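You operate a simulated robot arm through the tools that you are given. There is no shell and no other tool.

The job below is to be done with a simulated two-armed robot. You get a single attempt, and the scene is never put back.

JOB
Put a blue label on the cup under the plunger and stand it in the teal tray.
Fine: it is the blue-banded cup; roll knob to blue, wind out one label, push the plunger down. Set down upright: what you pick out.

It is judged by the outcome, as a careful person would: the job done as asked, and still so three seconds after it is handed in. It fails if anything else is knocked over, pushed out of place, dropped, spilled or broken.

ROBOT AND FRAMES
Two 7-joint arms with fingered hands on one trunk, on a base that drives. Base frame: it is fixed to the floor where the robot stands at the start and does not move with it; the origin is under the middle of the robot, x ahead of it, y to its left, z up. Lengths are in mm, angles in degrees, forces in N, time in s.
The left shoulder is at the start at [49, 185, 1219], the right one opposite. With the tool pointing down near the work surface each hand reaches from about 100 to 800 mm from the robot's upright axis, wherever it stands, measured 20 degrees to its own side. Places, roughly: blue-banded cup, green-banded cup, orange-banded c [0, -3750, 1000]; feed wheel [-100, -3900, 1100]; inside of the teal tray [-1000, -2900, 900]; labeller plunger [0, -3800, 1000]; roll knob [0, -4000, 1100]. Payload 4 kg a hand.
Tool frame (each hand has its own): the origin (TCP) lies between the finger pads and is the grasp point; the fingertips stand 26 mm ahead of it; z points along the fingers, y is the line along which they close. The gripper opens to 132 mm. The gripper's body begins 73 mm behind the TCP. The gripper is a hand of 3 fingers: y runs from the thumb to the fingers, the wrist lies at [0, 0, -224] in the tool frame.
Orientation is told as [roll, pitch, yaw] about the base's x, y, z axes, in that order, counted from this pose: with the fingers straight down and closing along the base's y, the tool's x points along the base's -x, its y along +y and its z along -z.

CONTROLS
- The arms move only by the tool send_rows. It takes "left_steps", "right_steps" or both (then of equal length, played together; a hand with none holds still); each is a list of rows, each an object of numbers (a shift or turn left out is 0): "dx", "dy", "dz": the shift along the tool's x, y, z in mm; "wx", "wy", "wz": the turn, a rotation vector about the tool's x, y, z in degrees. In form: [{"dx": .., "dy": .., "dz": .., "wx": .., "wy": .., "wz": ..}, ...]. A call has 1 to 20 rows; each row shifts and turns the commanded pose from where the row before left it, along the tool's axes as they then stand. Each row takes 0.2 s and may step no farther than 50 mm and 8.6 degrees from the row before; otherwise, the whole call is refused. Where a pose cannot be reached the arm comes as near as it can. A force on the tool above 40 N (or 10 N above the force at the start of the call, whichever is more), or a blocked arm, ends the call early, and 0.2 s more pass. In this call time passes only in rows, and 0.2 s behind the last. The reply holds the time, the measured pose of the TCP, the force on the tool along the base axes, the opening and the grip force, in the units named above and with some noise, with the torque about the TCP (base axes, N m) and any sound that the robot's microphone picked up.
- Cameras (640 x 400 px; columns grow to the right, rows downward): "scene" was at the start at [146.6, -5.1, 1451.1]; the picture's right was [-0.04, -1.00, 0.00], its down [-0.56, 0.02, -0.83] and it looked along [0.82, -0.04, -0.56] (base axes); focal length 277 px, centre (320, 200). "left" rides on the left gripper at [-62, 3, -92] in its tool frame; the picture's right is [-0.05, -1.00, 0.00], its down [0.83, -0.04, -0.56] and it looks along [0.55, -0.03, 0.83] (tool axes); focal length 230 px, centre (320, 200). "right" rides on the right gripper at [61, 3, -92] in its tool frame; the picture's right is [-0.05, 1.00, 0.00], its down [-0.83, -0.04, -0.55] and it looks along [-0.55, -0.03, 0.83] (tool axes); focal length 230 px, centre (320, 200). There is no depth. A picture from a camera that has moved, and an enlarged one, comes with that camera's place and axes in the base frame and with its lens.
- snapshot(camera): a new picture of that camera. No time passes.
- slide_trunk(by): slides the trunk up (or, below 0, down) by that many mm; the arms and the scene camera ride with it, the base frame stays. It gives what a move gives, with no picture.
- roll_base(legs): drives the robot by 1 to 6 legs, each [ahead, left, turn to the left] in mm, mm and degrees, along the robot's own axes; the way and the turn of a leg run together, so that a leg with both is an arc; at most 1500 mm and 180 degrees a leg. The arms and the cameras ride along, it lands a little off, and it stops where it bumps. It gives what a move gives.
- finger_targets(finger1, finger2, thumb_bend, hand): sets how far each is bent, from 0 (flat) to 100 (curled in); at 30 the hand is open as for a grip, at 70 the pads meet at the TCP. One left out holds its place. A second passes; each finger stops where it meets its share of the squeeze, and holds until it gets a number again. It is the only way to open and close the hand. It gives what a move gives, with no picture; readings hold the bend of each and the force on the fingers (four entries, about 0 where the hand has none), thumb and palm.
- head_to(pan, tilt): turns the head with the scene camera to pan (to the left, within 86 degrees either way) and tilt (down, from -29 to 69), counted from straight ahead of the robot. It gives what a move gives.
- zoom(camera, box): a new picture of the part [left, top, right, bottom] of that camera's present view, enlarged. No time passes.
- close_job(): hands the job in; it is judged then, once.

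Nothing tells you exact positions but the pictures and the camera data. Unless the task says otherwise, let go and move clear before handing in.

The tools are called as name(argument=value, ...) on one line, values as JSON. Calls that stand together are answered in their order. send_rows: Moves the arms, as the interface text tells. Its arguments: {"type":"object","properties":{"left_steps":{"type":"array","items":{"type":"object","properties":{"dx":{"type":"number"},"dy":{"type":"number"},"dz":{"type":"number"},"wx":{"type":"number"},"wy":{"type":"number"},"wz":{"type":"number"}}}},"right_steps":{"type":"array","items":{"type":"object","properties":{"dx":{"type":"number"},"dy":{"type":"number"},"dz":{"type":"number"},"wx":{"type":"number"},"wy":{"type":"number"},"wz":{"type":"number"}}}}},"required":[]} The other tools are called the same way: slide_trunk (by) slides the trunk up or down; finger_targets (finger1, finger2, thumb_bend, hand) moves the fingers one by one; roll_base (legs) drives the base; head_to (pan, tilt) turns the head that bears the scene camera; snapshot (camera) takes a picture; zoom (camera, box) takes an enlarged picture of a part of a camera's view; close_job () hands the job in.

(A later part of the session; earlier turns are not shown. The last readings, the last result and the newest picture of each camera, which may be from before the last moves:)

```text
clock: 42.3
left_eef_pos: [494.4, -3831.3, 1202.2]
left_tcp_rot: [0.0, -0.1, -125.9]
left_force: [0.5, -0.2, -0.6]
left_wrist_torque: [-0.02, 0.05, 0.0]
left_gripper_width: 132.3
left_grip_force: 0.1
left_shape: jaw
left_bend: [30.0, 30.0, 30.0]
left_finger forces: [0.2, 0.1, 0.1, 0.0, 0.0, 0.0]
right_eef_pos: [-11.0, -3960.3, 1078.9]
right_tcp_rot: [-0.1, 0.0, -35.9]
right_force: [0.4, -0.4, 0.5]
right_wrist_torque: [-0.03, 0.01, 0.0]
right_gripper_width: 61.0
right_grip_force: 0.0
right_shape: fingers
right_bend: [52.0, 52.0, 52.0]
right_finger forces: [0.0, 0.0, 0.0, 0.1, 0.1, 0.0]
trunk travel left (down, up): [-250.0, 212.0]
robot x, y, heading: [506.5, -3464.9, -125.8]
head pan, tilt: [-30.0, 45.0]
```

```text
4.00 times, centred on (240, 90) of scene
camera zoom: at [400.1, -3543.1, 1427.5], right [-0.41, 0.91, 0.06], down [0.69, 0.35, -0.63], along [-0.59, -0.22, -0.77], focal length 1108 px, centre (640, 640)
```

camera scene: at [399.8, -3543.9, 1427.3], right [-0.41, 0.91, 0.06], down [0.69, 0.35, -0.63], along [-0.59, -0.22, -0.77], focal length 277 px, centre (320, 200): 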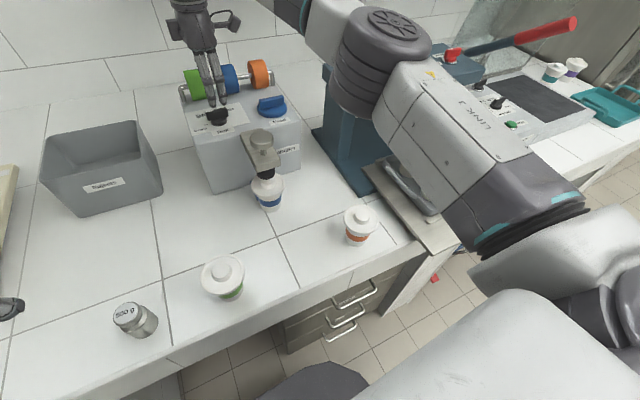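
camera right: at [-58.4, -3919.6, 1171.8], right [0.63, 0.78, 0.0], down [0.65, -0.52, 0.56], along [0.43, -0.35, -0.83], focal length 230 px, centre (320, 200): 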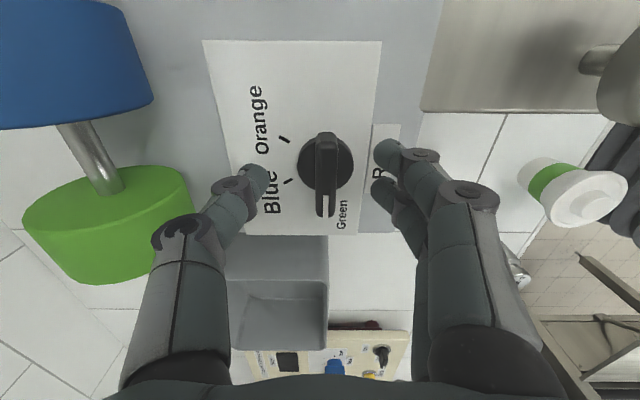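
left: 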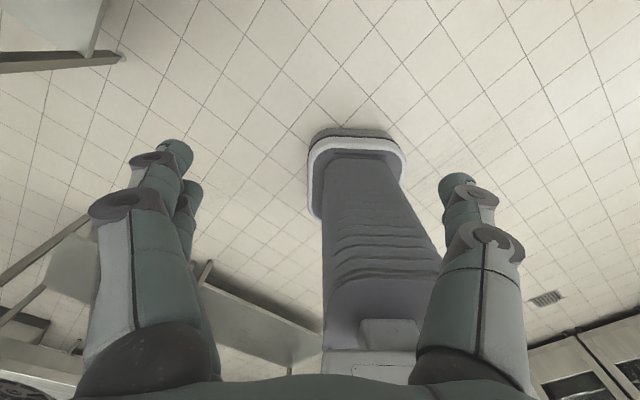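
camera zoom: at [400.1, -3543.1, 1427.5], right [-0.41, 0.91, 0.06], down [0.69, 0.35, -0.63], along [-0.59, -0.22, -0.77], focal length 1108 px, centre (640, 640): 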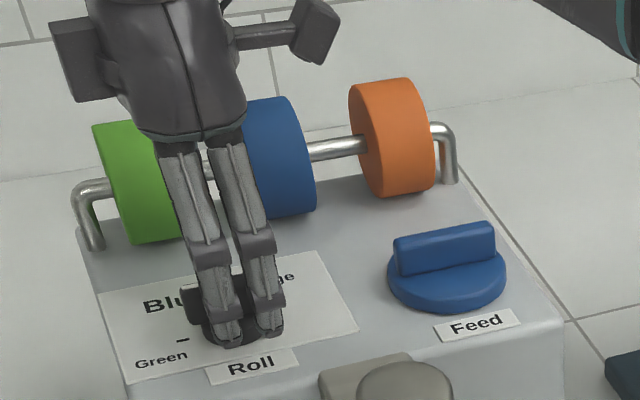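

Bar is centred between thumb and fingers. I descend another 14 mm and close gently on the bar.

send_rows(right_steps=[{"dz": 7}, {"dz": 7}])

finger_targets(hand="right", finger1=66, finger2=66, thumb_bend=66)

snapshot(camera="right")

```text
clock: 42.9
left_eef_pos: [493.1, -3829.9, 1203.7]
left_tcp_rot: [0.0, -0.2, -125.8]
left_force: [0.0, -0.6, -0.1]
left_wrist_torque: [0.01, 0.01, 0.04]
left_gripper_width: 132.2
left_grip_force: 0.1
left_shape: jaw
left_bend: [30.0, 30.0, 30.0]
left_finger forces: [0.0, 0.0, 0.0, 0.1, 0.1, 0.0]
right_eef_pos: [-11.7, -3960.2, 1064.7]
right_tcp_rot: [-0.2, 0.1, -35.8]
right_force: [0.2, 0.0, 0.7]
right_wrist_torque: [-0.01, 0.0, 0.0]
right_gripper_width: 61.3
right_grip_force: 0.0
right_shape: fingers
right_bend: [52.0, 52.0, 52.0]
right_finger forces: [0.1, 0.0, 0.0, 0.1, 0.0, 0.0]
trunk travel left (down, up): [-250.0, 212.0]
robot x, y, heading: [505.6, -3469.9, -125.7]
head pan, tilt: [-30.0, 45.0]
```

```text
clock: 43.9
left_eef_pos: [495.4, -3830.4, 1204.3]
left_tcp_rot: [-0.1, -0.1, -125.9]
left_force: [-0.3, -0.4, -0.6]
left_wrist_torque: [0.0, -0.02, 0.07]
left_gripper_width: 131.9
left_grip_force: 0.1
left_shape: jaw
left_bend: [30.0, 30.0, 30.0]
left_finger forces: [0.0, 0.0, 0.0, 0.0, 0.0, 0.0]
right_eef_pos: [-11.9, -3957.9, 1063.5]
right_tcp_rot: [-0.1, 0.0, -35.8]
right_force: [0.7, 2.7, -1.0]
right_wrist_torque: [0.07, -0.03, -0.01]
right_gripper_width: 19.4
right_grip_force: 1.4
right_shape: fingers
right_bend: [64.0, 65.0, 66.0]
right_finger forces: [1.4, 0.8, 0.0, 0.1, 0.0, 0.0]
trunk travel left (down, up): [-250.0, 212.0]
robot x, y, heading: [504.0, -3465.2, -126.1]
head pan, tilt: [-30.0, 45.0]
```

```text
taken
camera right: at [-59.2, -3919.3, 1157.1], right [0.63, 0.78, 0.0], down [0.65, -0.52, 0.56], along [0.43, -0.35, -0.83], focal length 230 px, centre (320, 200)
```

right: 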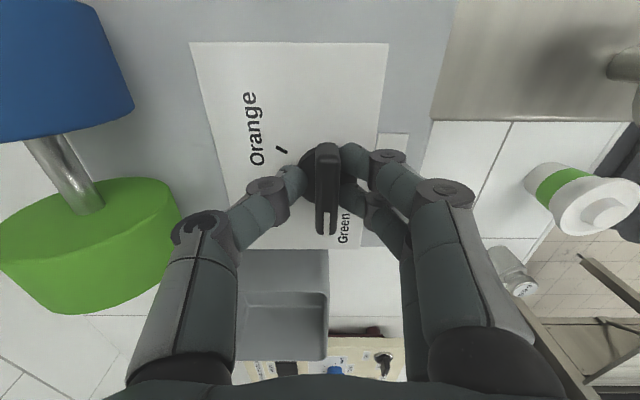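

Fingers touch the bar; the thumb isn't yet quite in contact. I close a little more for a firm grip.

finger_targets(hand="right", finger1=70, finger2=70, thumb_bend=75)

zoom(camera="right", box=[220, 80, 440, 260])

```text
clock: 44.9
left_eef_pos: [495.2, -3830.2, 1203.9]
left_tcp_rot: [0.0, -0.1, -125.9]
left_force: [0.0, -0.5, 0.0]
left_wrist_torque: [0.01, 0.04, 0.0]
left_gripper_width: 132.0
left_grip_force: 0.1
left_shape: jaw
left_bend: [30.0, 30.0, 30.0]
left_finger forces: [0.0, 0.0, 0.0, 0.0, 0.1, 0.0]
right_eef_pos: [-11.3, -3959.4, 1064.8]
right_tcp_rot: [0.0, 0.0, -35.9]
right_force: [2.0, 2.1, -2.7]
right_wrist_torque: [0.1, -0.03, -0.02]
right_gripper_width: 13.0
right_grip_force: 7.5
right_shape: fingers
right_bend: [65.0, 66.0, 71.0]
right_finger forces: [4.6, 4.0, 0.0, 0.0, 6.3, 0.0]
trunk travel left (down, up): [-250.0, 212.0]
robot x, y, heading: [505.3, -3465.3, -125.9]
head pan, tilt: [-30.0, 45.0]
```

```text
2.22 times, centred on (330, 170) of right
camera zoom: at [-59.3, -3919.5, 1156.8], right [0.63, 0.78, 0.0], down [0.65, -0.52, 0.56], along [0.43, -0.35, -0.83], focal length 511 px, centre (298, 267)
```

zoom: 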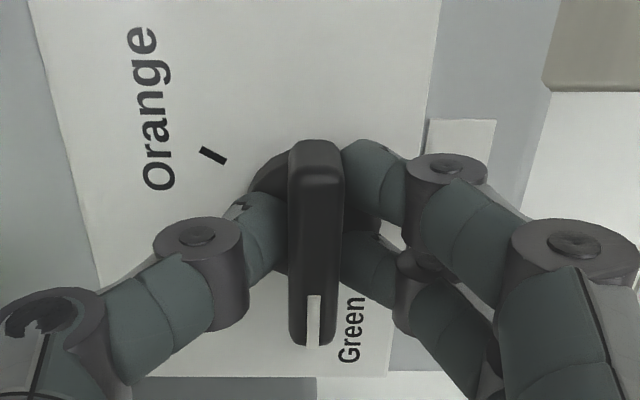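

The bar is pinched (thumb 6 N against fingers). I now turn clockwise (wz +) in small rows, first 30°, watching torque and sound.

send_rows(right_steps=[{"wz": 5, "dx": 0.25}, {"wz": 5, "dx": 0.25}, {"wz": 5, "dx": 0.25}, {"wz": 5, "dx": 0.25}, {"wz": 5, "dx": 0.25}, {"wz": 5, "dx": 0.25}])

snapshot(camera="right")

```text
clock: 46.3
left_eef_pos: [494.6, -3828.8, 1205.2]
left_tcp_rot: [0.0, -0.1, -125.9]
left_force: [0.0, 0.4, 0.2]
left_wrist_torque: [-0.01, -0.01, 0.03]
left_gripper_width: 131.9
left_grip_force: 0.2
left_shape: jaw
left_bend: [30.0, 30.0, 30.0]
left_finger forces: [0.0, 0.0, 0.1, 0.1, 0.0, 0.0]
right_eef_pos: [-12.5, -3958.9, 1064.5]
right_tcp_rot: [0.0, 0.0, -66.0]
right_force: [0.8, 8.6, -6.6]
right_wrist_torque: [0.18, -0.01, 0.09]
right_gripper_width: 12.1
right_grip_force: 6.9
right_shape: fingers
right_bend: [65.0, 64.0, 71.0]
right_finger forces: [4.4, 5.3, 0.0, 0.0, 4.6, 0.0]
trunk travel left (down, up): [-250.0, 212.0]
robot x, y, heading: [506.5, -3465.3, -126.2]
head pan, tilt: [-30.0, 45.0]
```

```text
taken
camera right: at [-34.2, -3900.0, 1158.0], right [0.93, 0.36, 0.0], down [0.3, -0.78, 0.56], along [0.2, -0.52, -0.83], focal length 230 px, centre (320, 200)
```

right: 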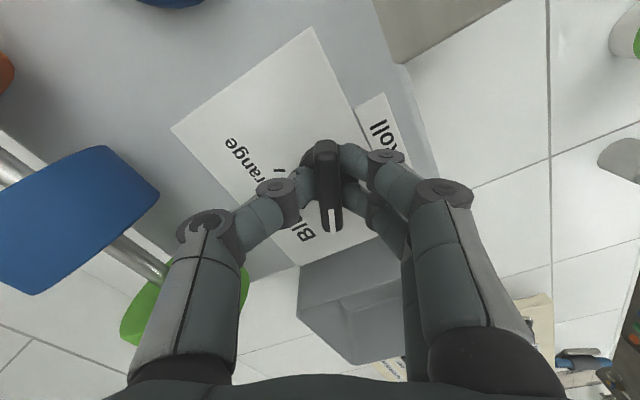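

The knob turned with the hand by 30°. I continue 30° more towards Blue, easing toward the side force.

send_rows(right_steps=[{"wz": 5, "dx": 0.6}, {"wz": 5, "dx": 0.6}, {"wz": 5, "dx": 0.6}, {"wz": 5, "dx": 0.6}, {"wz": 5, "dx": 0.6}, {"wz": 5, "dx": 0.6}])

zoom(camera="right", box=[180, 60, 436, 260])

```text
clock: 47.7
left_eef_pos: [495.0, -3830.9, 1203.9]
left_tcp_rot: [-0.1, 0.0, -125.9]
left_force: [-0.1, -0.2, 0.2]
left_wrist_torque: [0.0, 0.03, 0.0]
left_gripper_width: 131.9
left_grip_force: 0.1
left_shape: jaw
left_bend: [30.0, 30.0, 30.0]
left_finger forces: [0.0, 0.1, 0.0, 0.0, 0.1, 0.1]
right_eef_pos: [-13.0, -3955.4, 1064.2]
right_tcp_rot: [0.1, -0.2, -95.9]
right_force: [4.0, 2.5, -3.5]
right_wrist_torque: [0.04, -0.15, 0.07]
right_gripper_width: 12.1
right_grip_force: 7.7
right_shape: fingers
right_bend: [65.0, 64.0, 71.0]
right_finger forces: [4.0, 5.3, 0.0, 0.0, 5.6, 0.1]
trunk travel left (down, up): [-250.0, 212.0]
robot x, y, heading: [507.5, -3462.6, -125.8]
head pan, tilt: [-30.0, 45.0]
```

```text
2.00 times, centred on (308, 160) of right
camera zoom: at [-2.2, -3893.6, 1157.7], right [0.99, -0.15, 0.0], down [-0.13, -0.82, 0.56], along [-0.09, -0.55, -0.83], focal length 460 px, centre (344, 280)
```

zoom: 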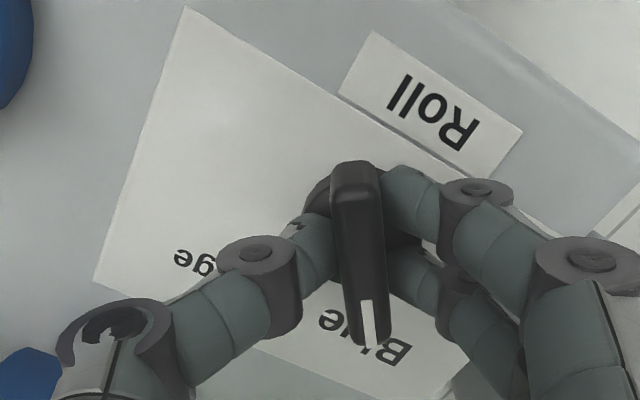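

Pointer is now at Blue or within a few degrees. I open the fingers and look at where it has settled.

finger_targets(hand="right", finger1=52, finger2=52, thumb_bend=54)

send_rows(right_steps=[{"dz": -20}, {"dz": -25}])

snapshot(camera="right")

zoom(camera="right", box=[220, 60, 412, 210])

```text
clock: 48.7
left_eef_pos: [494.5, -3832.7, 1202.5]
left_tcp_rot: [0.1, -0.2, -125.9]
left_force: [-0.1, -0.1, -0.2]
left_wrist_torque: [-0.02, 0.0, -0.02]
left_gripper_width: 131.9
left_grip_force: 0.1
left_shape: jaw
left_bend: [30.0, 30.0, 30.0]
left_finger forces: [0.1, 0.1, 0.0, 0.0, 0.0, 0.1]
right_eef_pos: [-12.5, -3955.3, 1065.3]
right_tcp_rot: [0.0, -0.1, -95.9]
right_force: [-0.2, -0.3, -0.5]
right_wrist_torque: [0.01, 0.01, 0.03]
right_gripper_width: 57.2
right_grip_force: 0.0
right_shape: fingers
right_bend: [52.0, 52.0, 54.0]
right_finger forces: [0.1, 0.0, 0.0, 0.0, 0.0, 0.1]
trunk travel left (down, up): [-250.0, 212.0]
robot x, y, heading: [509.1, -3464.7, -126.1]
head pan, tilt: [-30.0, 45.0]
```

```text
clock: 49.3
left_eef_pos: [494.7, -3830.7, 1204.2]
left_tcp_rot: [0.1, -0.1, -125.8]
left_force: [-0.2, 0.5, 1.5]
left_wrist_torque: [0.0, 0.01, -0.03]
left_gripper_width: 131.8
left_grip_force: 0.1
left_shape: jaw
left_bend: [30.0, 30.0, 30.0]
left_finger forces: [0.0, 0.1, 0.0, 0.1, 0.0, 0.1]
right_eef_pos: [-10.5, -3954.6, 1110.3]
right_tcp_rot: [0.0, -0.2, -95.8]
right_force: [0.2, -0.6, 0.7]
right_wrist_torque: [0.01, 0.01, 0.02]
right_gripper_width: 57.3
right_grip_force: 0.0
right_shape: fingers
right_bend: [52.0, 52.0, 54.0]
right_finger forces: [0.0, 0.1, 0.1, 0.0, 0.1, 0.0]
trunk travel left (down, up): [-250.0, 212.0]
robot x, y, heading: [505.5, -3464.0, -126.0]
head pan, tilt: [-30.0, 45.0]
```

```text
taken
camera right: at [-0.8, -3893.2, 1202.5], right [0.99, -0.15, 0.0], down [-0.13, -0.82, 0.56], along [-0.09, -0.55, -0.83], focal length 230 px, centre (320, 200)
```

right: 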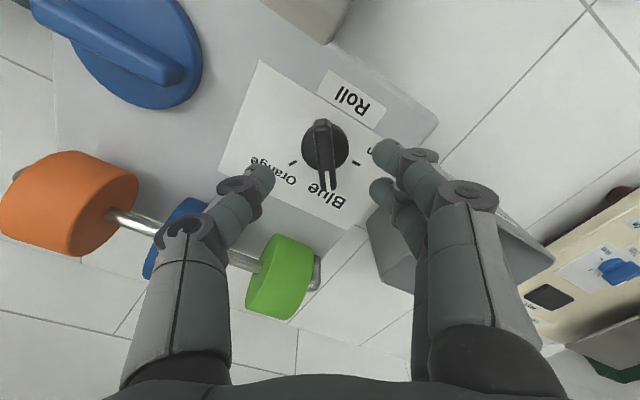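

```text
2.67 times, centred on (316, 135) of right
camera zoom: at [-0.8, -3893.2, 1202.5], right [0.99, -0.15, 0.0], down [-0.13, -0.82, 0.56], along [-0.09, -0.55, -0.83], focal length 614 px, centre (331, 373)
```

zoom: 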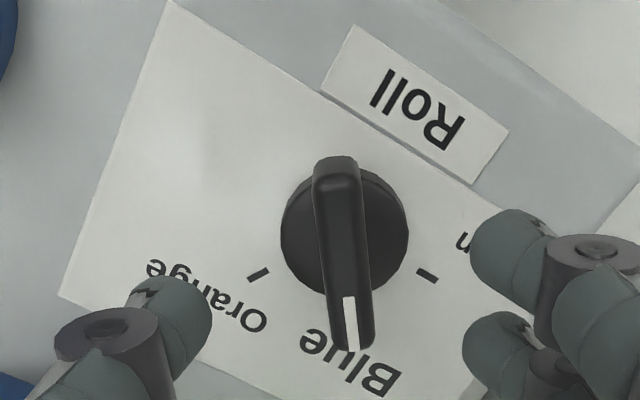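

Reading the ticks, the pointer is about 6° short of the Blue tick. I re-centre on the knob axis, re-grip, and turn roughly 6° more (plus the few degrees of slack seen).

send_rows(right_steps=[{"wz": -3, "dx": -4.5, "dy": 2.5}, {"dz": 25}, {"dz": 20}])

finger_targets(hand="right", finger1=72, finger2=72, thumb_bend=74)

zoom(camera="right", box=[180, 60, 436, 260])

```text
clock: 50.1
left_eef_pos: [495.3, -3832.5, 1204.3]
left_tcp_rot: [0.0, 0.0, -125.9]
left_force: [-0.5, 0.9, -0.3]
left_wrist_torque: [0.04, -0.02, 0.02]
left_gripper_width: 131.9
left_grip_force: 0.1
left_shape: jaw
left_bend: [30.0, 30.0, 30.0]
left_finger forces: [0.0, 0.0, 0.0, 0.0, 0.0, 0.0]
right_eef_pos: [-10.3, -3960.7, 1064.6]
right_tcp_rot: [0.0, 0.0, -93.0]
right_force: [-0.7, -0.1, -0.4]
right_wrist_torque: [0.02, 0.0, -0.01]
right_gripper_width: 57.3
right_grip_force: 0.1
right_shape: fingers
right_bend: [52.0, 52.0, 54.0]
right_finger forces: [0.0, 0.1, 0.0, 0.0, 0.0, 0.1]
trunk travel left (down, up): [-250.0, 212.0]
robot x, y, heading: [508.5, -3464.6, -126.0]
head pan, tilt: [-30.0, 45.0]
```

```text
clock: 51.1
left_eef_pos: [494.0, -3830.4, 1203.9]
left_tcp_rot: [0.1, 0.0, -125.9]
left_force: [-0.8, 0.6, 0.0]
left_wrist_torque: [-0.03, 0.0, -0.02]
left_gripper_width: 132.0
left_grip_force: 0.1
left_shape: jaw
left_bend: [30.0, 30.0, 30.0]
left_finger forces: [0.0, 0.0, 0.0, 0.1, 0.0, 0.0]
right_eef_pos: [-10.0, -3962.7, 1063.8]
right_tcp_rot: [0.0, 0.0, -93.0]
right_force: [3.7, 1.2, -4.7]
right_wrist_torque: [0.0, -0.09, 0.02]
right_gripper_width: 11.9
right_grip_force: 8.6
right_shape: fingers
right_bend: [68.0, 68.0, 69.0]
right_finger forces: [5.0, 5.1, 0.1, 0.0, 6.8, 0.0]
trunk travel left (down, up): [-250.0, 212.0]
robot x, y, heading: [505.4, -3464.2, -126.1]
head pan, tilt: [-30.0, 45.0]
```

```text
2.00 times, centred on (308, 160) of right
camera zoom: at [-3.0, -3900.2, 1157.0], right [0.99, -0.1, 0.0], down [-0.08, -0.83, 0.56], along [-0.06, -0.55, -0.83], focal length 460 px, centre (344, 280)
```

zoom: 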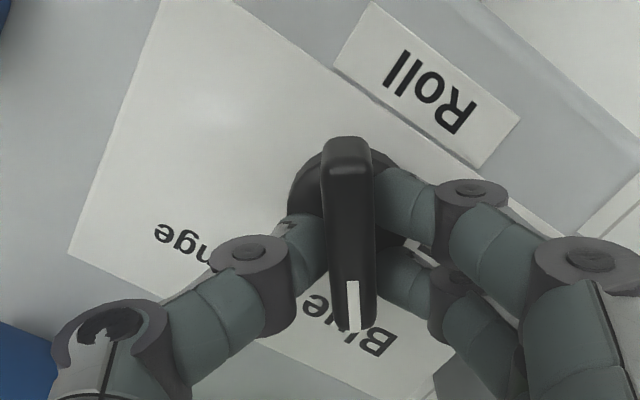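

Well centred grip now. I rotate another 9° clockwise, then release and check.

send_rows(right_steps=[{"wz": 3}, {"wz": 3}, {"wz": 3}])

finger_targets(hand="right", finger1=52, finger2=52, thumb_bend=54)

send_rows(right_steps=[{"dz": -20}, {"dz": -25}])

zoom(camera="right", box=[220, 60, 412, 210])

```text
clock: 51.9
left_eef_pos: [494.2, -3831.8, 1204.6]
left_tcp_rot: [0.1, 0.0, -125.9]
left_force: [0.3, -0.1, 0.2]
left_wrist_torque: [0.0, -0.02, 0.02]
left_gripper_width: 132.1
left_grip_force: 0.1
left_shape: jaw
left_bend: [30.0, 30.0, 30.0]
left_finger forces: [0.0, 0.1, 0.1, 0.0, 0.0, 0.1]
right_eef_pos: [-10.5, -3961.5, 1064.1]
right_tcp_rot: [-0.1, -0.1, -101.9]
right_force: [3.1, -1.2, -2.5]
right_wrist_torque: [-0.07, -0.02, 0.06]
right_gripper_width: 12.0
right_grip_force: 8.7
right_shape: fingers
right_bend: [69.0, 68.0, 69.0]
right_finger forces: [4.4, 5.4, 0.1, 0.0, 7.1, 0.0]
trunk travel left (down, up): [-250.0, 212.0]
robot x, y, heading: [504.7, -3467.1, -126.0]
head pan, tilt: [-30.0, 45.0]
```

```text
clock: 52.9
left_eef_pos: [495.1, -3831.8, 1204.7]
left_tcp_rot: [0.0, -0.1, -125.8]
left_force: [0.9, -0.3, 0.7]
left_wrist_torque: [0.02, 0.01, 0.02]
left_gripper_width: 131.9
left_grip_force: 0.0
left_shape: jaw
left_bend: [30.0, 30.0, 30.0]
left_finger forces: [0.0, 0.0, 0.1, 0.0, 0.0, 0.0]
right_eef_pos: [-9.4, -3961.2, 1065.0]
right_tcp_rot: [0.1, -0.1, -101.8]
right_force: [0.3, -1.2, 1.0]
right_wrist_torque: [-0.02, -0.03, -0.01]
right_gripper_width: 56.7
right_grip_force: 0.2
right_shape: fingers
right_bend: [52.0, 52.0, 54.0]
right_finger forces: [0.0, 0.1, 0.0, 0.0, 0.1, 0.1]
trunk travel left (down, up): [-250.0, 212.0]
robot x, y, heading: [510.1, -3462.7, -125.8]
head pan, tilt: [-30.0, 45.0]
```

```text
clock: 53.5
left_eef_pos: [494.2, -3831.1, 1203.7]
left_tcp_rot: [0.0, 0.1, -125.8]
left_force: [1.1, 0.9, -0.9]
left_wrist_torque: [-0.01, 0.03, -0.03]
left_gripper_width: 132.0
left_grip_force: 0.1
left_shape: jaw
left_bend: [30.0, 30.0, 30.0]
left_finger forces: [0.1, 0.0, 0.0, 0.0, 0.0, 0.0]
right_eef_pos: [-10.1, -3960.4, 1110.7]
right_tcp_rot: [0.0, 0.0, -101.9]
right_force: [-0.3, -0.2, -0.1]
right_wrist_torque: [0.01, 0.01, 0.01]
right_gripper_width: 57.3
right_grip_force: 0.1
right_shape: fingers
right_bend: [52.0, 52.0, 54.0]
right_finger forces: [0.1, 0.1, 0.0, 0.0, 0.1, 0.0]
trunk travel left (down, up): [-250.0, 212.0]
robot x, y, heading: [502.8, -3464.2, -125.7]
head pan, tilt: [-30.0, 45.0]
```

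```text
2.67 times, centred on (316, 135) of right
camera zoom: at [5.2, -3900.1, 1203.5], right [0.97, -0.26, 0.0], down [-0.21, -0.8, 0.56], along [-0.14, -0.54, -0.83], focal length 614 px, centre (331, 373)
```

zoom: 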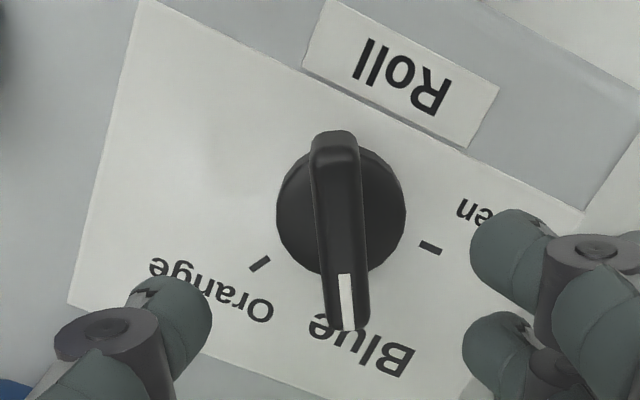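

The pointer is now within about 1–2° of the Blue tick. Next is the feed wheel: I lift, swing back to the +90° yaw and move above it to inspect it.

send_rows(right_steps=[{"dz": -40}, {"dz": -30}])

snapshot(camera="right")

zoom(camera="scene", box=[176, 50, 336, 150])

```text
clock: 54.1
left_eef_pos: [495.3, -3830.1, 1205.8]
left_tcp_rot: [0.0, -0.2, -125.8]
left_force: [0.0, 0.6, 0.1]
left_wrist_torque: [0.0, -0.01, 0.0]
left_gripper_width: 131.7
left_grip_force: 0.0
left_shape: jaw
left_bend: [30.0, 30.0, 30.0]
left_finger forces: [0.0, 0.1, 0.0, 0.1, 0.0, 0.1]
right_eef_pos: [-11.0, -3957.8, 1183.6]
right_tcp_rot: [-0.1, -0.2, -101.9]
right_force: [0.2, -0.6, -0.1]
right_wrist_torque: [-0.01, -0.02, -0.01]
right_gripper_width: 57.2
right_grip_force: 0.0
right_shape: fingers
right_bend: [52.0, 52.0, 54.0]
right_finger forces: [0.0, 0.0, 0.0, 0.0, 0.0, 0.0]
trunk travel left (down, up): [-250.0, 212.0]
robot x, y, heading: [510.6, -3465.8, -125.9]
head pan, tilt: [-30.0, 45.0]
```

```text
taken
camera right: at [5.2, -3896.9, 1276.4], right [0.97, -0.26, 0.0], down [-0.21, -0.8, 0.56], along [-0.14, -0.54, -0.83], focal length 230 px, centre (320, 200)
```

right: 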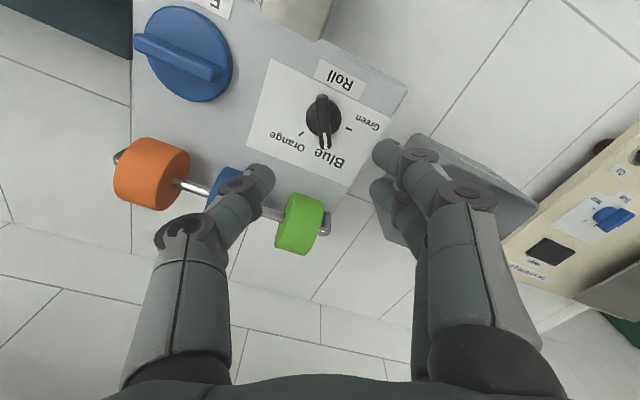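

```text
4.00 times, centred on (256, 100) of scene
camera zoom: at [401.2, -3543.0, 1427.6], right [-0.41, 0.91, 0.06], down [0.69, 0.35, -0.63], along [-0.6, -0.22, -0.77], focal length 1108 px, centre (576, 600)
```

zoom: 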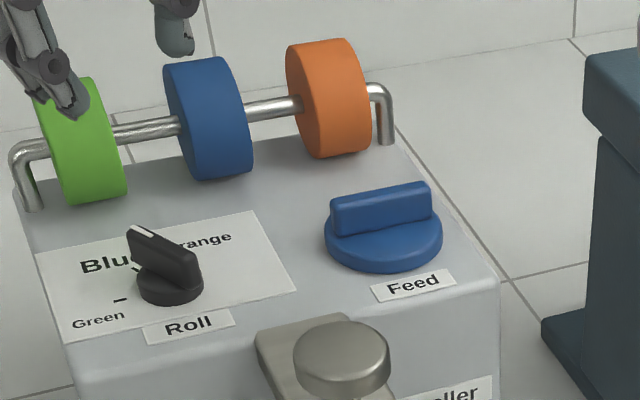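

Feed wheel axis is at about (-109, -3874), bar top z≈1067, bar lying left–right. I turn the hand back to yaw -36 and move over the wheel at a safe height, checking clearance to the lid press on the right.

send_rows(right_steps=[{"wz": -8.25}, {"wz": -8.25}, {"wz": -8.25}, {"wz": -8.25}, {"wz": -8.25}, {"wz": -8.25}, {"wz": -8.25}, {"wz": -8.25}, {"dx": 43, "dy": 3.3}, {"dx": 43, "dy": 3.3}, {"dx": 43, "dy": 3.4}])

snapshot(camera="right")

snapshot(camera="scene")

```text
clock: 56.5
left_eef_pos: [494.3, -3829.6, 1204.4]
left_tcp_rot: [0.0, -0.1, -125.9]
left_force: [-0.1, 0.4, -0.3]
left_wrist_torque: [-0.01, 0.01, -0.02]
left_gripper_width: 131.8
left_grip_force: 0.1
left_shape: jaw
left_bend: [30.0, 30.0, 30.0]
left_finger forces: [0.1, 0.0, 0.1, 0.0, 0.1, 0.0]
right_eef_pos: [-108.5, -3873.9, 1181.4]
right_tcp_rot: [-0.1, 0.0, -35.9]
right_force: [0.1, 0.2, -0.6]
right_wrist_torque: [0.01, -0.04, 0.01]
right_gripper_width: 57.4
right_grip_force: 0.0
right_shape: fingers
right_bend: [52.0, 52.0, 54.0]
right_finger forces: [0.0, 0.0, 0.1, 0.0, 0.0, 0.0]
trunk travel left (down, up): [-250.0, 212.0]
robot x, y, heading: [504.8, -3464.8, -125.7]
head pan, tilt: [-30.0, 45.0]
```

```text
taken
camera right: at [-156.6, -3834.1, 1273.0], right [0.63, 0.78, 0.0], down [0.65, -0.52, 0.56], along [0.43, -0.35, -0.83], focal length 230 px, centre (320, 200)
```

right: 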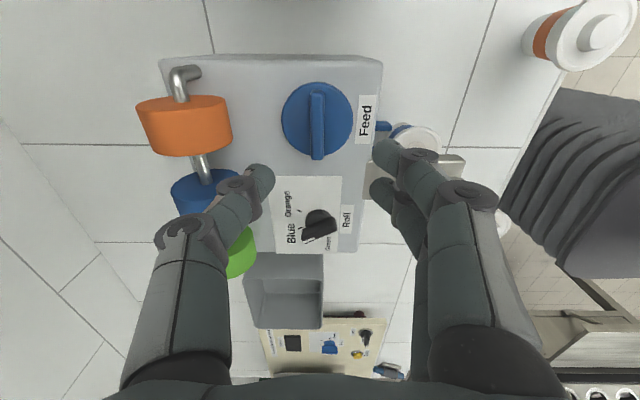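

```text
taken
camera scene: at [399.5, -3542.1, 1427.5], right [-0.41, 0.91, 0.06], down [0.69, 0.35, -0.63], along [-0.59, -0.22, -0.77], focal length 277 px, centre (320, 200)
```

scene: 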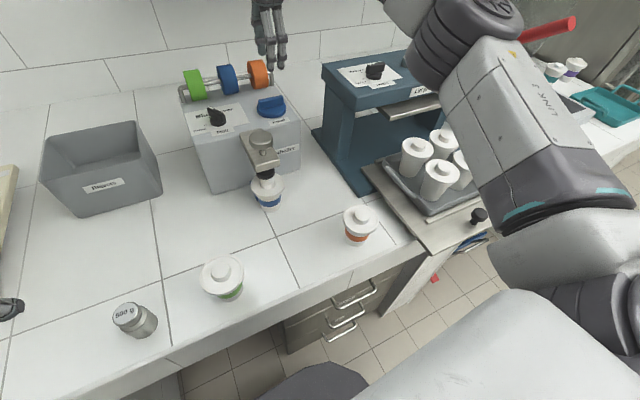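

Clear gap to the lid press. I centre on the wheel's bar and descend in two steps, opening 57 mm straddling the bar.

send_rows(right_steps=[{"dx": 4, "dy": -3, "dz": 20}, {"dz": 30}, {"dz": 20}])

snapshot(camera="right")

zoom(camera="scene", box=[200, 0, 400, 125])

```text
clock: 57.3
left_eef_pos: [493.7, -3830.4, 1204.4]
left_tcp_rot: [-0.1, -0.1, -126.0]
left_force: [0.1, 0.6, 0.3]
left_wrist_torque: [-0.04, 0.0, -0.01]
left_gripper_width: 132.0
left_grip_force: 0.0
left_shape: jaw
left_bend: [30.0, 30.0, 30.0]
left_finger forces: [0.0, 0.1, 0.1, 0.0, 0.2, 0.0]
right_eef_pos: [-112.8, -3873.7, 1111.1]
right_tcp_rot: [-0.1, 0.0, -35.9]
right_force: [-0.4, -0.3, -0.9]
right_wrist_torque: [0.01, 0.03, 0.0]
right_gripper_width: 57.2
right_grip_force: 0.1
right_shape: fingers
right_bend: [52.0, 52.0, 54.0]
right_finger forces: [0.0, 0.1, 0.0, 0.0, 0.0, 0.1]
trunk travel left (down, up): [-250.0, 212.0]
robot x, y, heading: [506.0, -3465.3, -125.7]
head pan, tilt: [-30.0, 45.0]
```

```text
taken
camera right: at [-159.6, -3834.4, 1203.5], right [0.63, 0.78, 0.0], down [0.65, -0.52, 0.56], along [0.43, -0.35, -0.83], focal length 230 px, centre (320, 200)
```

right: 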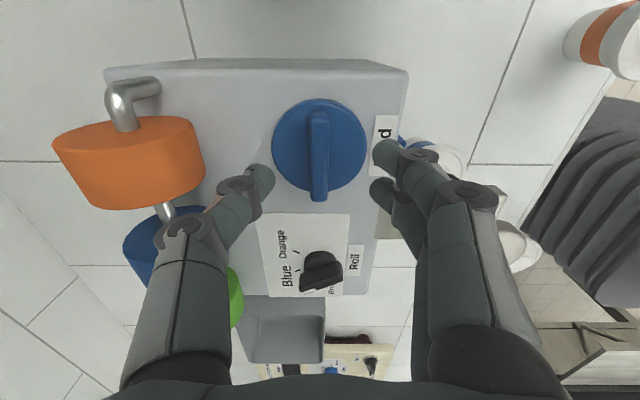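

```text
3.20 times, centred on (300, 62) of scene
camera zoom: at [400.1, -3543.6, 1427.4], right [-0.41, 0.91, 0.06], down [0.69, 0.35, -0.63], along [-0.59, -0.22, -0.77], focal length 886 px, centre (384, 640)
```

zoom: 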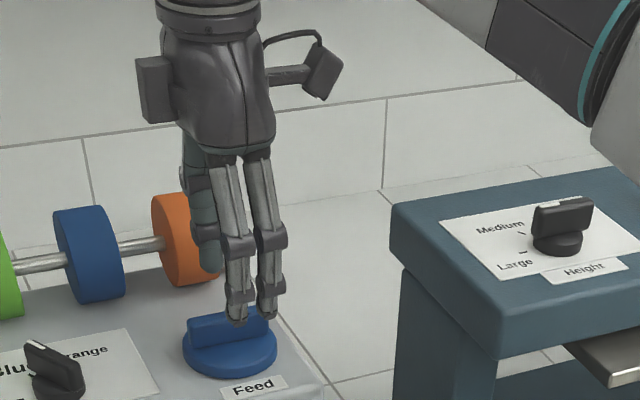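

send_rows(right_steps=[{"dx": 3, "dz": 18}, {"dz": 18}])

finger_targets(hand="right", finger1=74, finger2=74, thumb_bend=74)

snapshot(camera="right")

```text
clock: 57.9
left_eef_pos: [494.4, -3830.9, 1203.2]
left_tcp_rot: [0.0, 0.0, -125.8]
left_force: [0.2, -0.6, 0.6]
left_wrist_torque: [0.03, 0.03, 0.02]
left_gripper_width: 131.8
left_grip_force: 0.0
left_shape: jaw
left_bend: [30.0, 30.0, 30.0]
left_finger forces: [0.0, 0.1, 0.1, 0.1, 0.1, 0.0]
right_eef_pos: [-114.5, -3874.3, 1074.6]
right_tcp_rot: [0.0, 0.0, -35.9]
right_force: [-0.3, -0.3, -1.0]
right_wrist_torque: [0.0, 0.02, 0.01]
right_gripper_width: 57.3
right_grip_force: 0.0
right_shape: fingers
right_bend: [52.0, 52.0, 54.0]
right_finger forces: [0.0, 0.1, 0.0, 0.0, 0.0, 0.0]
trunk travel left (down, up): [-250.0, 212.0]
robot x, y, heading: [506.9, -3463.8, -125.4]
head pan, tilt: [-30.0, 45.0]
```

```text
clock: 58.9
left_eef_pos: [494.5, -3831.0, 1204.1]
left_tcp_rot: [0.1, 0.0, -126.0]
left_force: [-0.2, -0.1, 0.0]
left_wrist_torque: [0.01, 0.03, 0.04]
left_gripper_width: 131.7
left_grip_force: 0.1
left_shape: jaw
left_bend: [30.0, 30.0, 30.0]
left_finger forces: [0.1, 0.0, 0.0, 0.0, 0.0, 0.0]
right_eef_pos: [-115.9, -3872.6, 1074.1]
right_tcp_rot: [0.0, -0.1, -35.8]
right_force: [3.9, 0.9, -6.0]
right_wrist_torque: [-0.06, -0.04, -0.01]
right_gripper_width: 13.1
right_grip_force: 10.3
right_shape: fingers
right_bend: [70.0, 71.0, 69.0]
right_finger forces: [6.5, 5.9, 0.0, 0.0, 8.4, 0.1]
trunk travel left (down, up): [-250.0, 212.0]
robot x, y, heading: [507.6, -3463.2, -126.0]
head pan, tilt: [-30.0, 45.0]
```

```text
taken
camera right: at [-162.9, -3833.6, 1166.6], right [0.63, 0.78, 0.0], down [0.65, -0.52, 0.56], along [0.43, -0.35, -0.83], focal length 230 px, centre (320, 200)
```

right: 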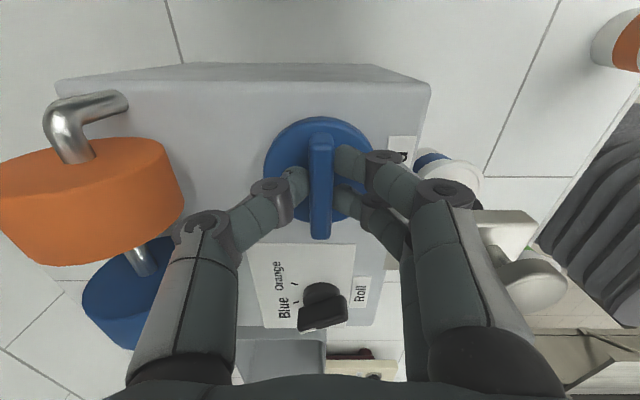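

Gripped on the feed bar. I take a reference view of the label exit area, then wind clockwise 40°.

zoom(camera="scene", box=[180, 110, 340, 220])

send_rows(right_steps=[{"wz": 5}, {"wz": 5}, {"wz": 5}, {"wz": 5}, {"wz": 5}, {"wz": 5}, {"wz": 5}, {"wz": 5}])

snapshot(camera="right")

zoom(camera="scene", box=[180, 60, 340, 220])

```text
3.64 times, centred on (260, 165) of scene
camera zoom: at [400.1, -3543.4, 1427.4], right [-0.41, 0.91, 0.06], down [0.69, 0.35, -0.63], along [-0.59, -0.22, -0.77], focal length 1007 px, centre (538, 327)
```

zoom: 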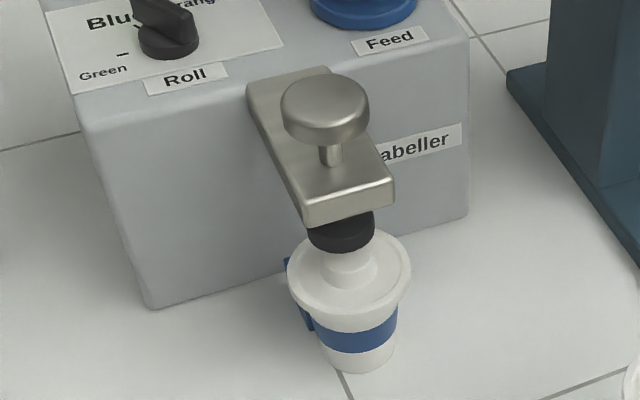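

```text
clock: 60.7
left_eef_pos: [496.1, -3828.8, 1204.3]
left_tcp_rot: [0.1, -0.1, -126.0]
left_force: [0.2, 1.0, -0.3]
left_wrist_torque: [0.02, 0.02, 0.04]
left_gripper_width: 131.9
left_grip_force: 0.0
left_shape: jaw
left_bend: [30.0, 30.0, 30.0]
left_finger forces: [0.1, 0.0, 0.0, 0.0, 0.0, 0.0]
right_eef_pos: [-116.6, -3871.5, 1074.4]
right_tcp_rot: [0.0, 0.1, -76.1]
right_force: [10.1, 16.4, -8.0]
right_wrist_torque: [0.28, -0.16, 0.22]
right_gripper_width: 11.7
right_grip_force: 11.4
right_shape: fingers
right_bend: [70.0, 70.0, 71.0]
right_finger forces: [8.3, 11.4, 0.1, 0.1, 4.3, 0.0]
trunk travel left (down, up): [-250.0, 212.0]
robot x, y, heading: [503.9, -3462.0, -126.1]
head pan, tilt: [-30.0, 45.0]
```

```text
taken
camera right: at [-127.9, -3810.4, 1167.7], right [0.98, 0.19, 0.0], down [0.16, -0.82, 0.56], along [0.11, -0.55, -0.83], focal length 230 px, centre (320, 200)
```

right: 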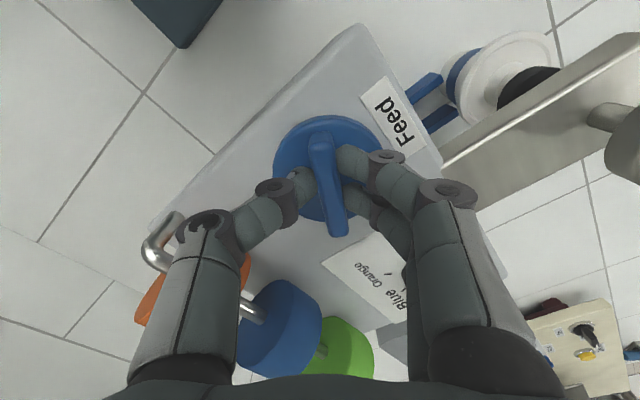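

```text
2.50 times, centred on (260, 140) of scene
camera zoom: at [401.0, -3540.7, 1427.7], right [-0.41, 0.91, 0.06], down [0.69, 0.35, -0.63], along [-0.6, -0.22, -0.77], focal length 693 px, centre (470, 350)
```

zoom: 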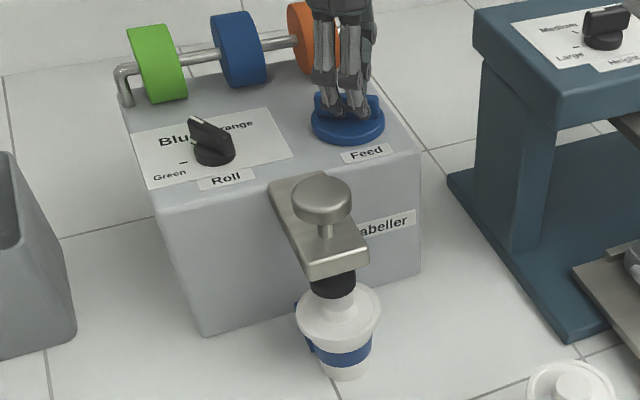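

The wheel is turning, with side force because I'm ~4 mm off its axis. I correct the offset while turning on to 90°.

send_rows(right_steps=[{"dy": 1.5, "dx": 0.5}, {"dy": 1.4, "dx": 0.5}, {"wz": 5, "dy": 0.35}, {"wz": 5, "dy": 0.35}, {"wz": 5, "dy": 0.35}, {"wz": 5, "dy": 0.35}, {"wz": 5, "dy": 0.35}])

snapshot(camera="right")

zoom(camera="scene", box=[180, 60, 340, 220])

```text
clock: 62.3
left_eef_pos: [495.9, -3828.7, 1205.3]
left_tcp_rot: [0.0, -0.1, -126.0]
left_force: [-0.8, 0.1, 0.9]
left_wrist_torque: [0.02, 0.0, -0.01]
left_gripper_width: 132.0
left_grip_force: 0.1
left_shape: jaw
left_bend: [30.0, 30.0, 30.0]
left_finger forces: [0.1, 0.0, 0.1, 0.0, 0.0, 0.0]
right_eef_pos: [-112.2, -3871.2, 1075.7]
right_tcp_rot: [0.1, -0.2, -101.0]
right_force: [9.0, 14.6, -6.0]
right_wrist_torque: [0.26, -0.16, 0.11]
right_gripper_width: 11.6
right_grip_force: 10.9
right_shape: fingers
right_bend: [71.0, 71.0, 70.0]
right_finger forces: [6.2, 8.8, 0.0, 0.0, 7.2, 0.0]
trunk travel left (down, up): [-250.0, 212.0]
robot x, y, heading: [506.4, -3465.7, -125.9]
head pan, tilt: [-30.0, 45.0]
```

```text
taken
camera right: at [-96.4, -3810.2, 1167.8], right [0.97, -0.24, 0.0], down [-0.2, -0.81, 0.56], along [-0.13, -0.54, -0.83], focal length 230 px, centre (320, 200)
```

right: 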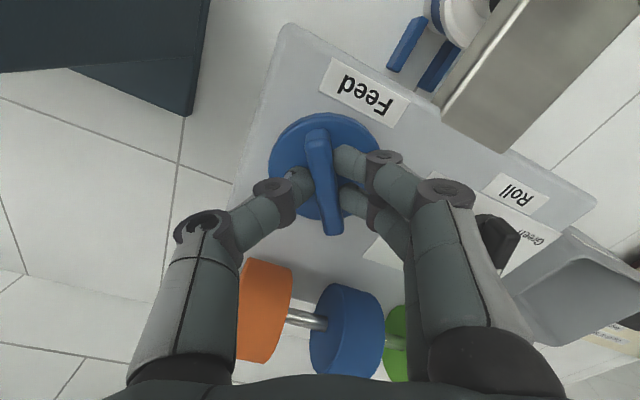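

```text
2.50 times, centred on (260, 140) of scene
camera zoom: at [401.2, -3541.1, 1427.6], right [-0.41, 0.91, 0.06], down [0.69, 0.35, -0.63], along [-0.6, -0.22, -0.77], focal length 693 px, centre (470, 350)
```

zoom: 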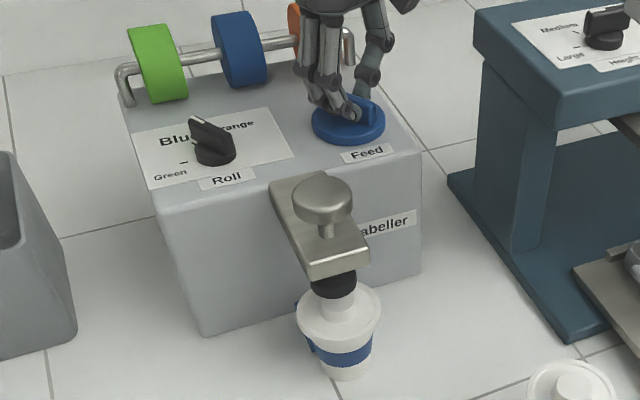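

send_rows(right_steps=[{"dx": 2}, {"dx": 2}, {"wz": 5, "dy": 0.3}, {"wz": 5, "dy": 0.3}, {"wz": 5, "dy": 0.3}, {"wz": 5, "dy": 0.3}, {"wz": 5, "dy": 0.3}])

snapshot(camera="right")

zoom(camera="scene", box=[180, 60, 340, 220])

```text
clock: 63.9
left_eef_pos: [495.8, -3830.5, 1204.4]
left_tcp_rot: [0.0, -0.1, -125.9]
left_force: [0.6, -0.3, 0.9]
left_wrist_torque: [-0.03, 0.04, -0.01]
left_gripper_width: 131.6
left_grip_force: 0.1
left_shape: jaw
left_bend: [30.0, 30.0, 30.0]
left_finger forces: [0.0, 0.0, 0.1, 0.0, 0.1, 0.1]
right_eef_pos: [-108.9, -3871.3, 1073.9]
right_tcp_rot: [0.0, -0.1, -125.8]
right_force: [7.9, -0.5, 1.0]
right_wrist_torque: [-0.07, -0.11, 0.1]
right_gripper_width: 11.5
right_grip_force: 12.1
right_shape: fingers
right_bend: [71.0, 71.0, 70.0]
right_finger forces: [6.5, 9.0, 0.1, 0.0, 8.9, 0.0]
trunk travel left (down, up): [-250.0, 212.0]
robot x, y, heading: [503.4, -3464.5, -125.9]
head pan, tilt: [-30.0, 45.0]
```

```text
taken
camera right: at [-69.3, -3821.0, 1167.2], right [0.78, -0.63, 0.0], down [-0.52, -0.65, 0.56], along [-0.35, -0.43, -0.83], focal length 230 px, centre (320, 200)
```

right: 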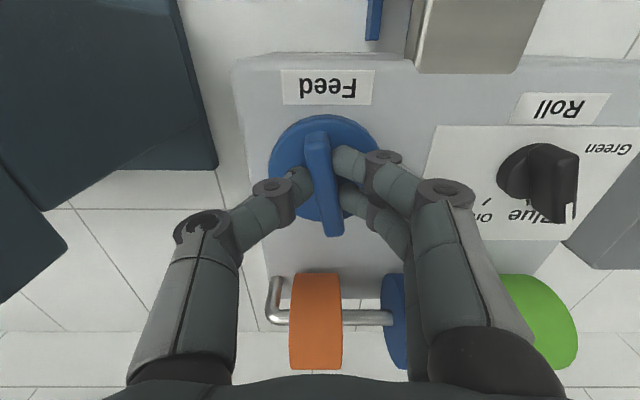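

```text
2.50 times, centred on (260, 140) of scene
camera zoom: at [401.6, -3543.1, 1427.6], right [-0.41, 0.91, 0.06], down [0.69, 0.35, -0.63], along [-0.6, -0.22, -0.77], focal length 693 px, centre (470, 350)
```

zoom: 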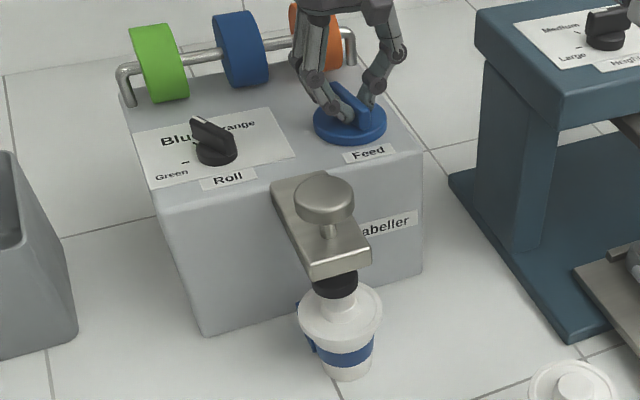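

About 80° wound, forces are low and no click yet. I keep winding clockwise.

send_rows(right_steps=[{"wz": 5, "dy": 0.3}, {"wz": 5, "dy": 0.3}, {"wz": 5, "dy": 0.3}, {"wz": 5, "dy": 0.3}, {"wz": 5, "dy": 0.3}, {"wz": 5, "dy": 0.3}, {"wz": 5, "dy": 0.3}, {"wz": 5, "dy": 0.3}])

snapshot(camera="right")

zoom(camera="scene", box=[180, 60, 340, 220])

```text
clock: 65.7
left_eef_pos: [497.2, -3832.1, 1202.5]
left_tcp_rot: [-0.1, -0.1, -125.9]
left_force: [0.8, 0.5, -0.1]
left_wrist_torque: [-0.01, 0.0, 0.0]
left_gripper_width: 132.0
left_grip_force: 0.1
left_shape: jaw
left_bend: [30.0, 30.0, 30.0]
left_finger forces: [0.0, 0.0, 0.0, 0.0, 0.0, 0.1]
right_eef_pos: [-105.9, -3872.3, 1074.9]
right_tcp_rot: [0.0, -0.1, -165.9]
right_force: [19.9, -4.6, -3.4]
right_wrist_torque: [-0.1, -0.33, 0.16]
right_gripper_width: 11.8
right_grip_force: 12.2
right_shape: fingers
right_bend: [71.0, 71.0, 70.0]
right_finger forces: [8.1, 10.0, 0.0, 0.0, 6.3, 0.0]
trunk travel left (down, up): [-250.0, 212.0]
robot x, y, heading: [508.6, -3469.3, -125.8]
head pan, tilt: [-30.0, 45.0]
```

```text
taken
camera right: at [-44.5, -3859.5, 1167.5], right [0.19, -0.98, 0.0], down [-0.82, -0.16, 0.56], along [-0.55, -0.11, -0.83], focal length 230 px, centre (320, 200)
```

right: 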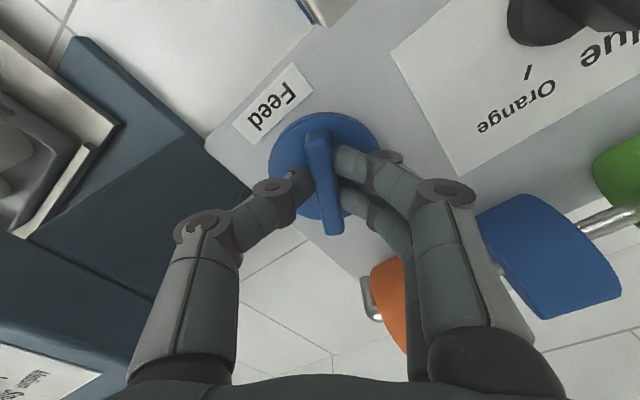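

```text
2.50 times, centred on (260, 140) of scene
camera zoom: at [403.5, -3544.4, 1427.6], right [-0.41, 0.91, 0.06], down [0.69, 0.35, -0.63], along [-0.6, -0.22, -0.77], focal length 693 px, centre (470, 350)
```

zoom: 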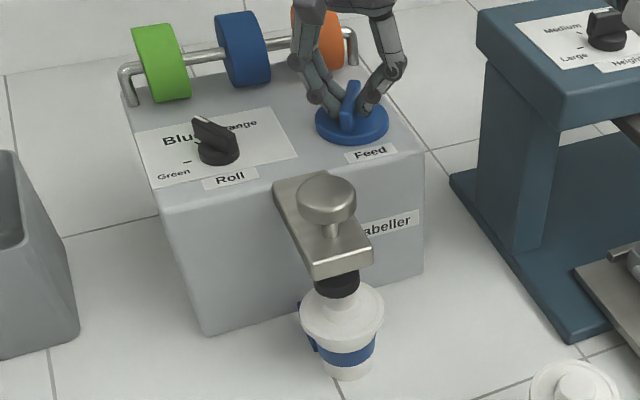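

About 120° wound. I check the label exit near the plunger pad for any sign of a label, and compare with before.

zoom(camera="scene", box=[230, 120, 310, 220])

zoom(camera="right", box=[220, 0, 440, 140])

```text
4.00 times, centred on (270, 170) of scene
camera zoom: at [403.5, -3544.4, 1427.6], right [-0.41, 0.91, 0.06], down [0.69, 0.35, -0.63], along [-0.6, -0.22, -0.77], focal length 1108 px, centre (520, 320)
```

zoom: 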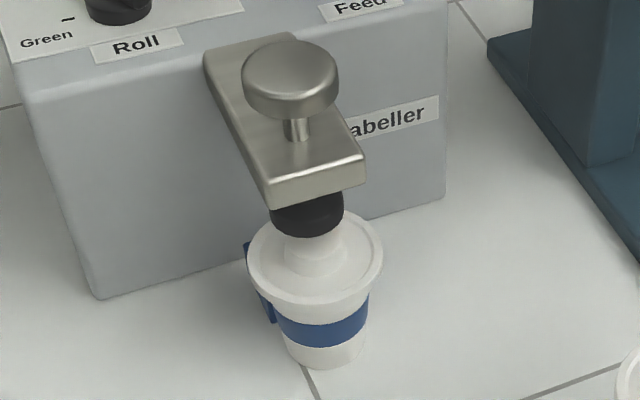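

```text
2.86 times, centred on (330, 70) of right
camera zoom: at [-44.5, -3859.5, 1167.5], right [0.19, -0.98, 0.0], down [-0.82, -0.16, 0.56], along [-0.55, -0.11, -0.83], focal length 657 px, centre (291, 571)
```

zoom: 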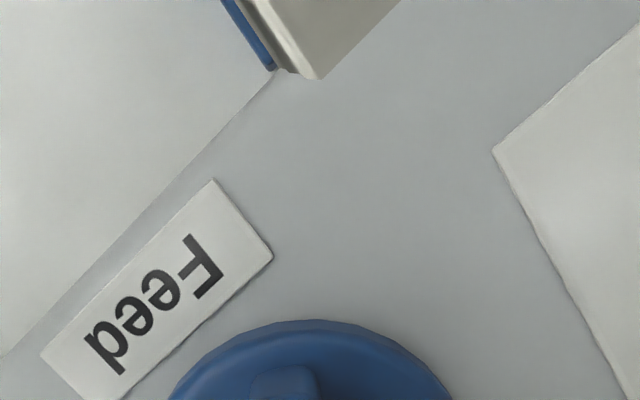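

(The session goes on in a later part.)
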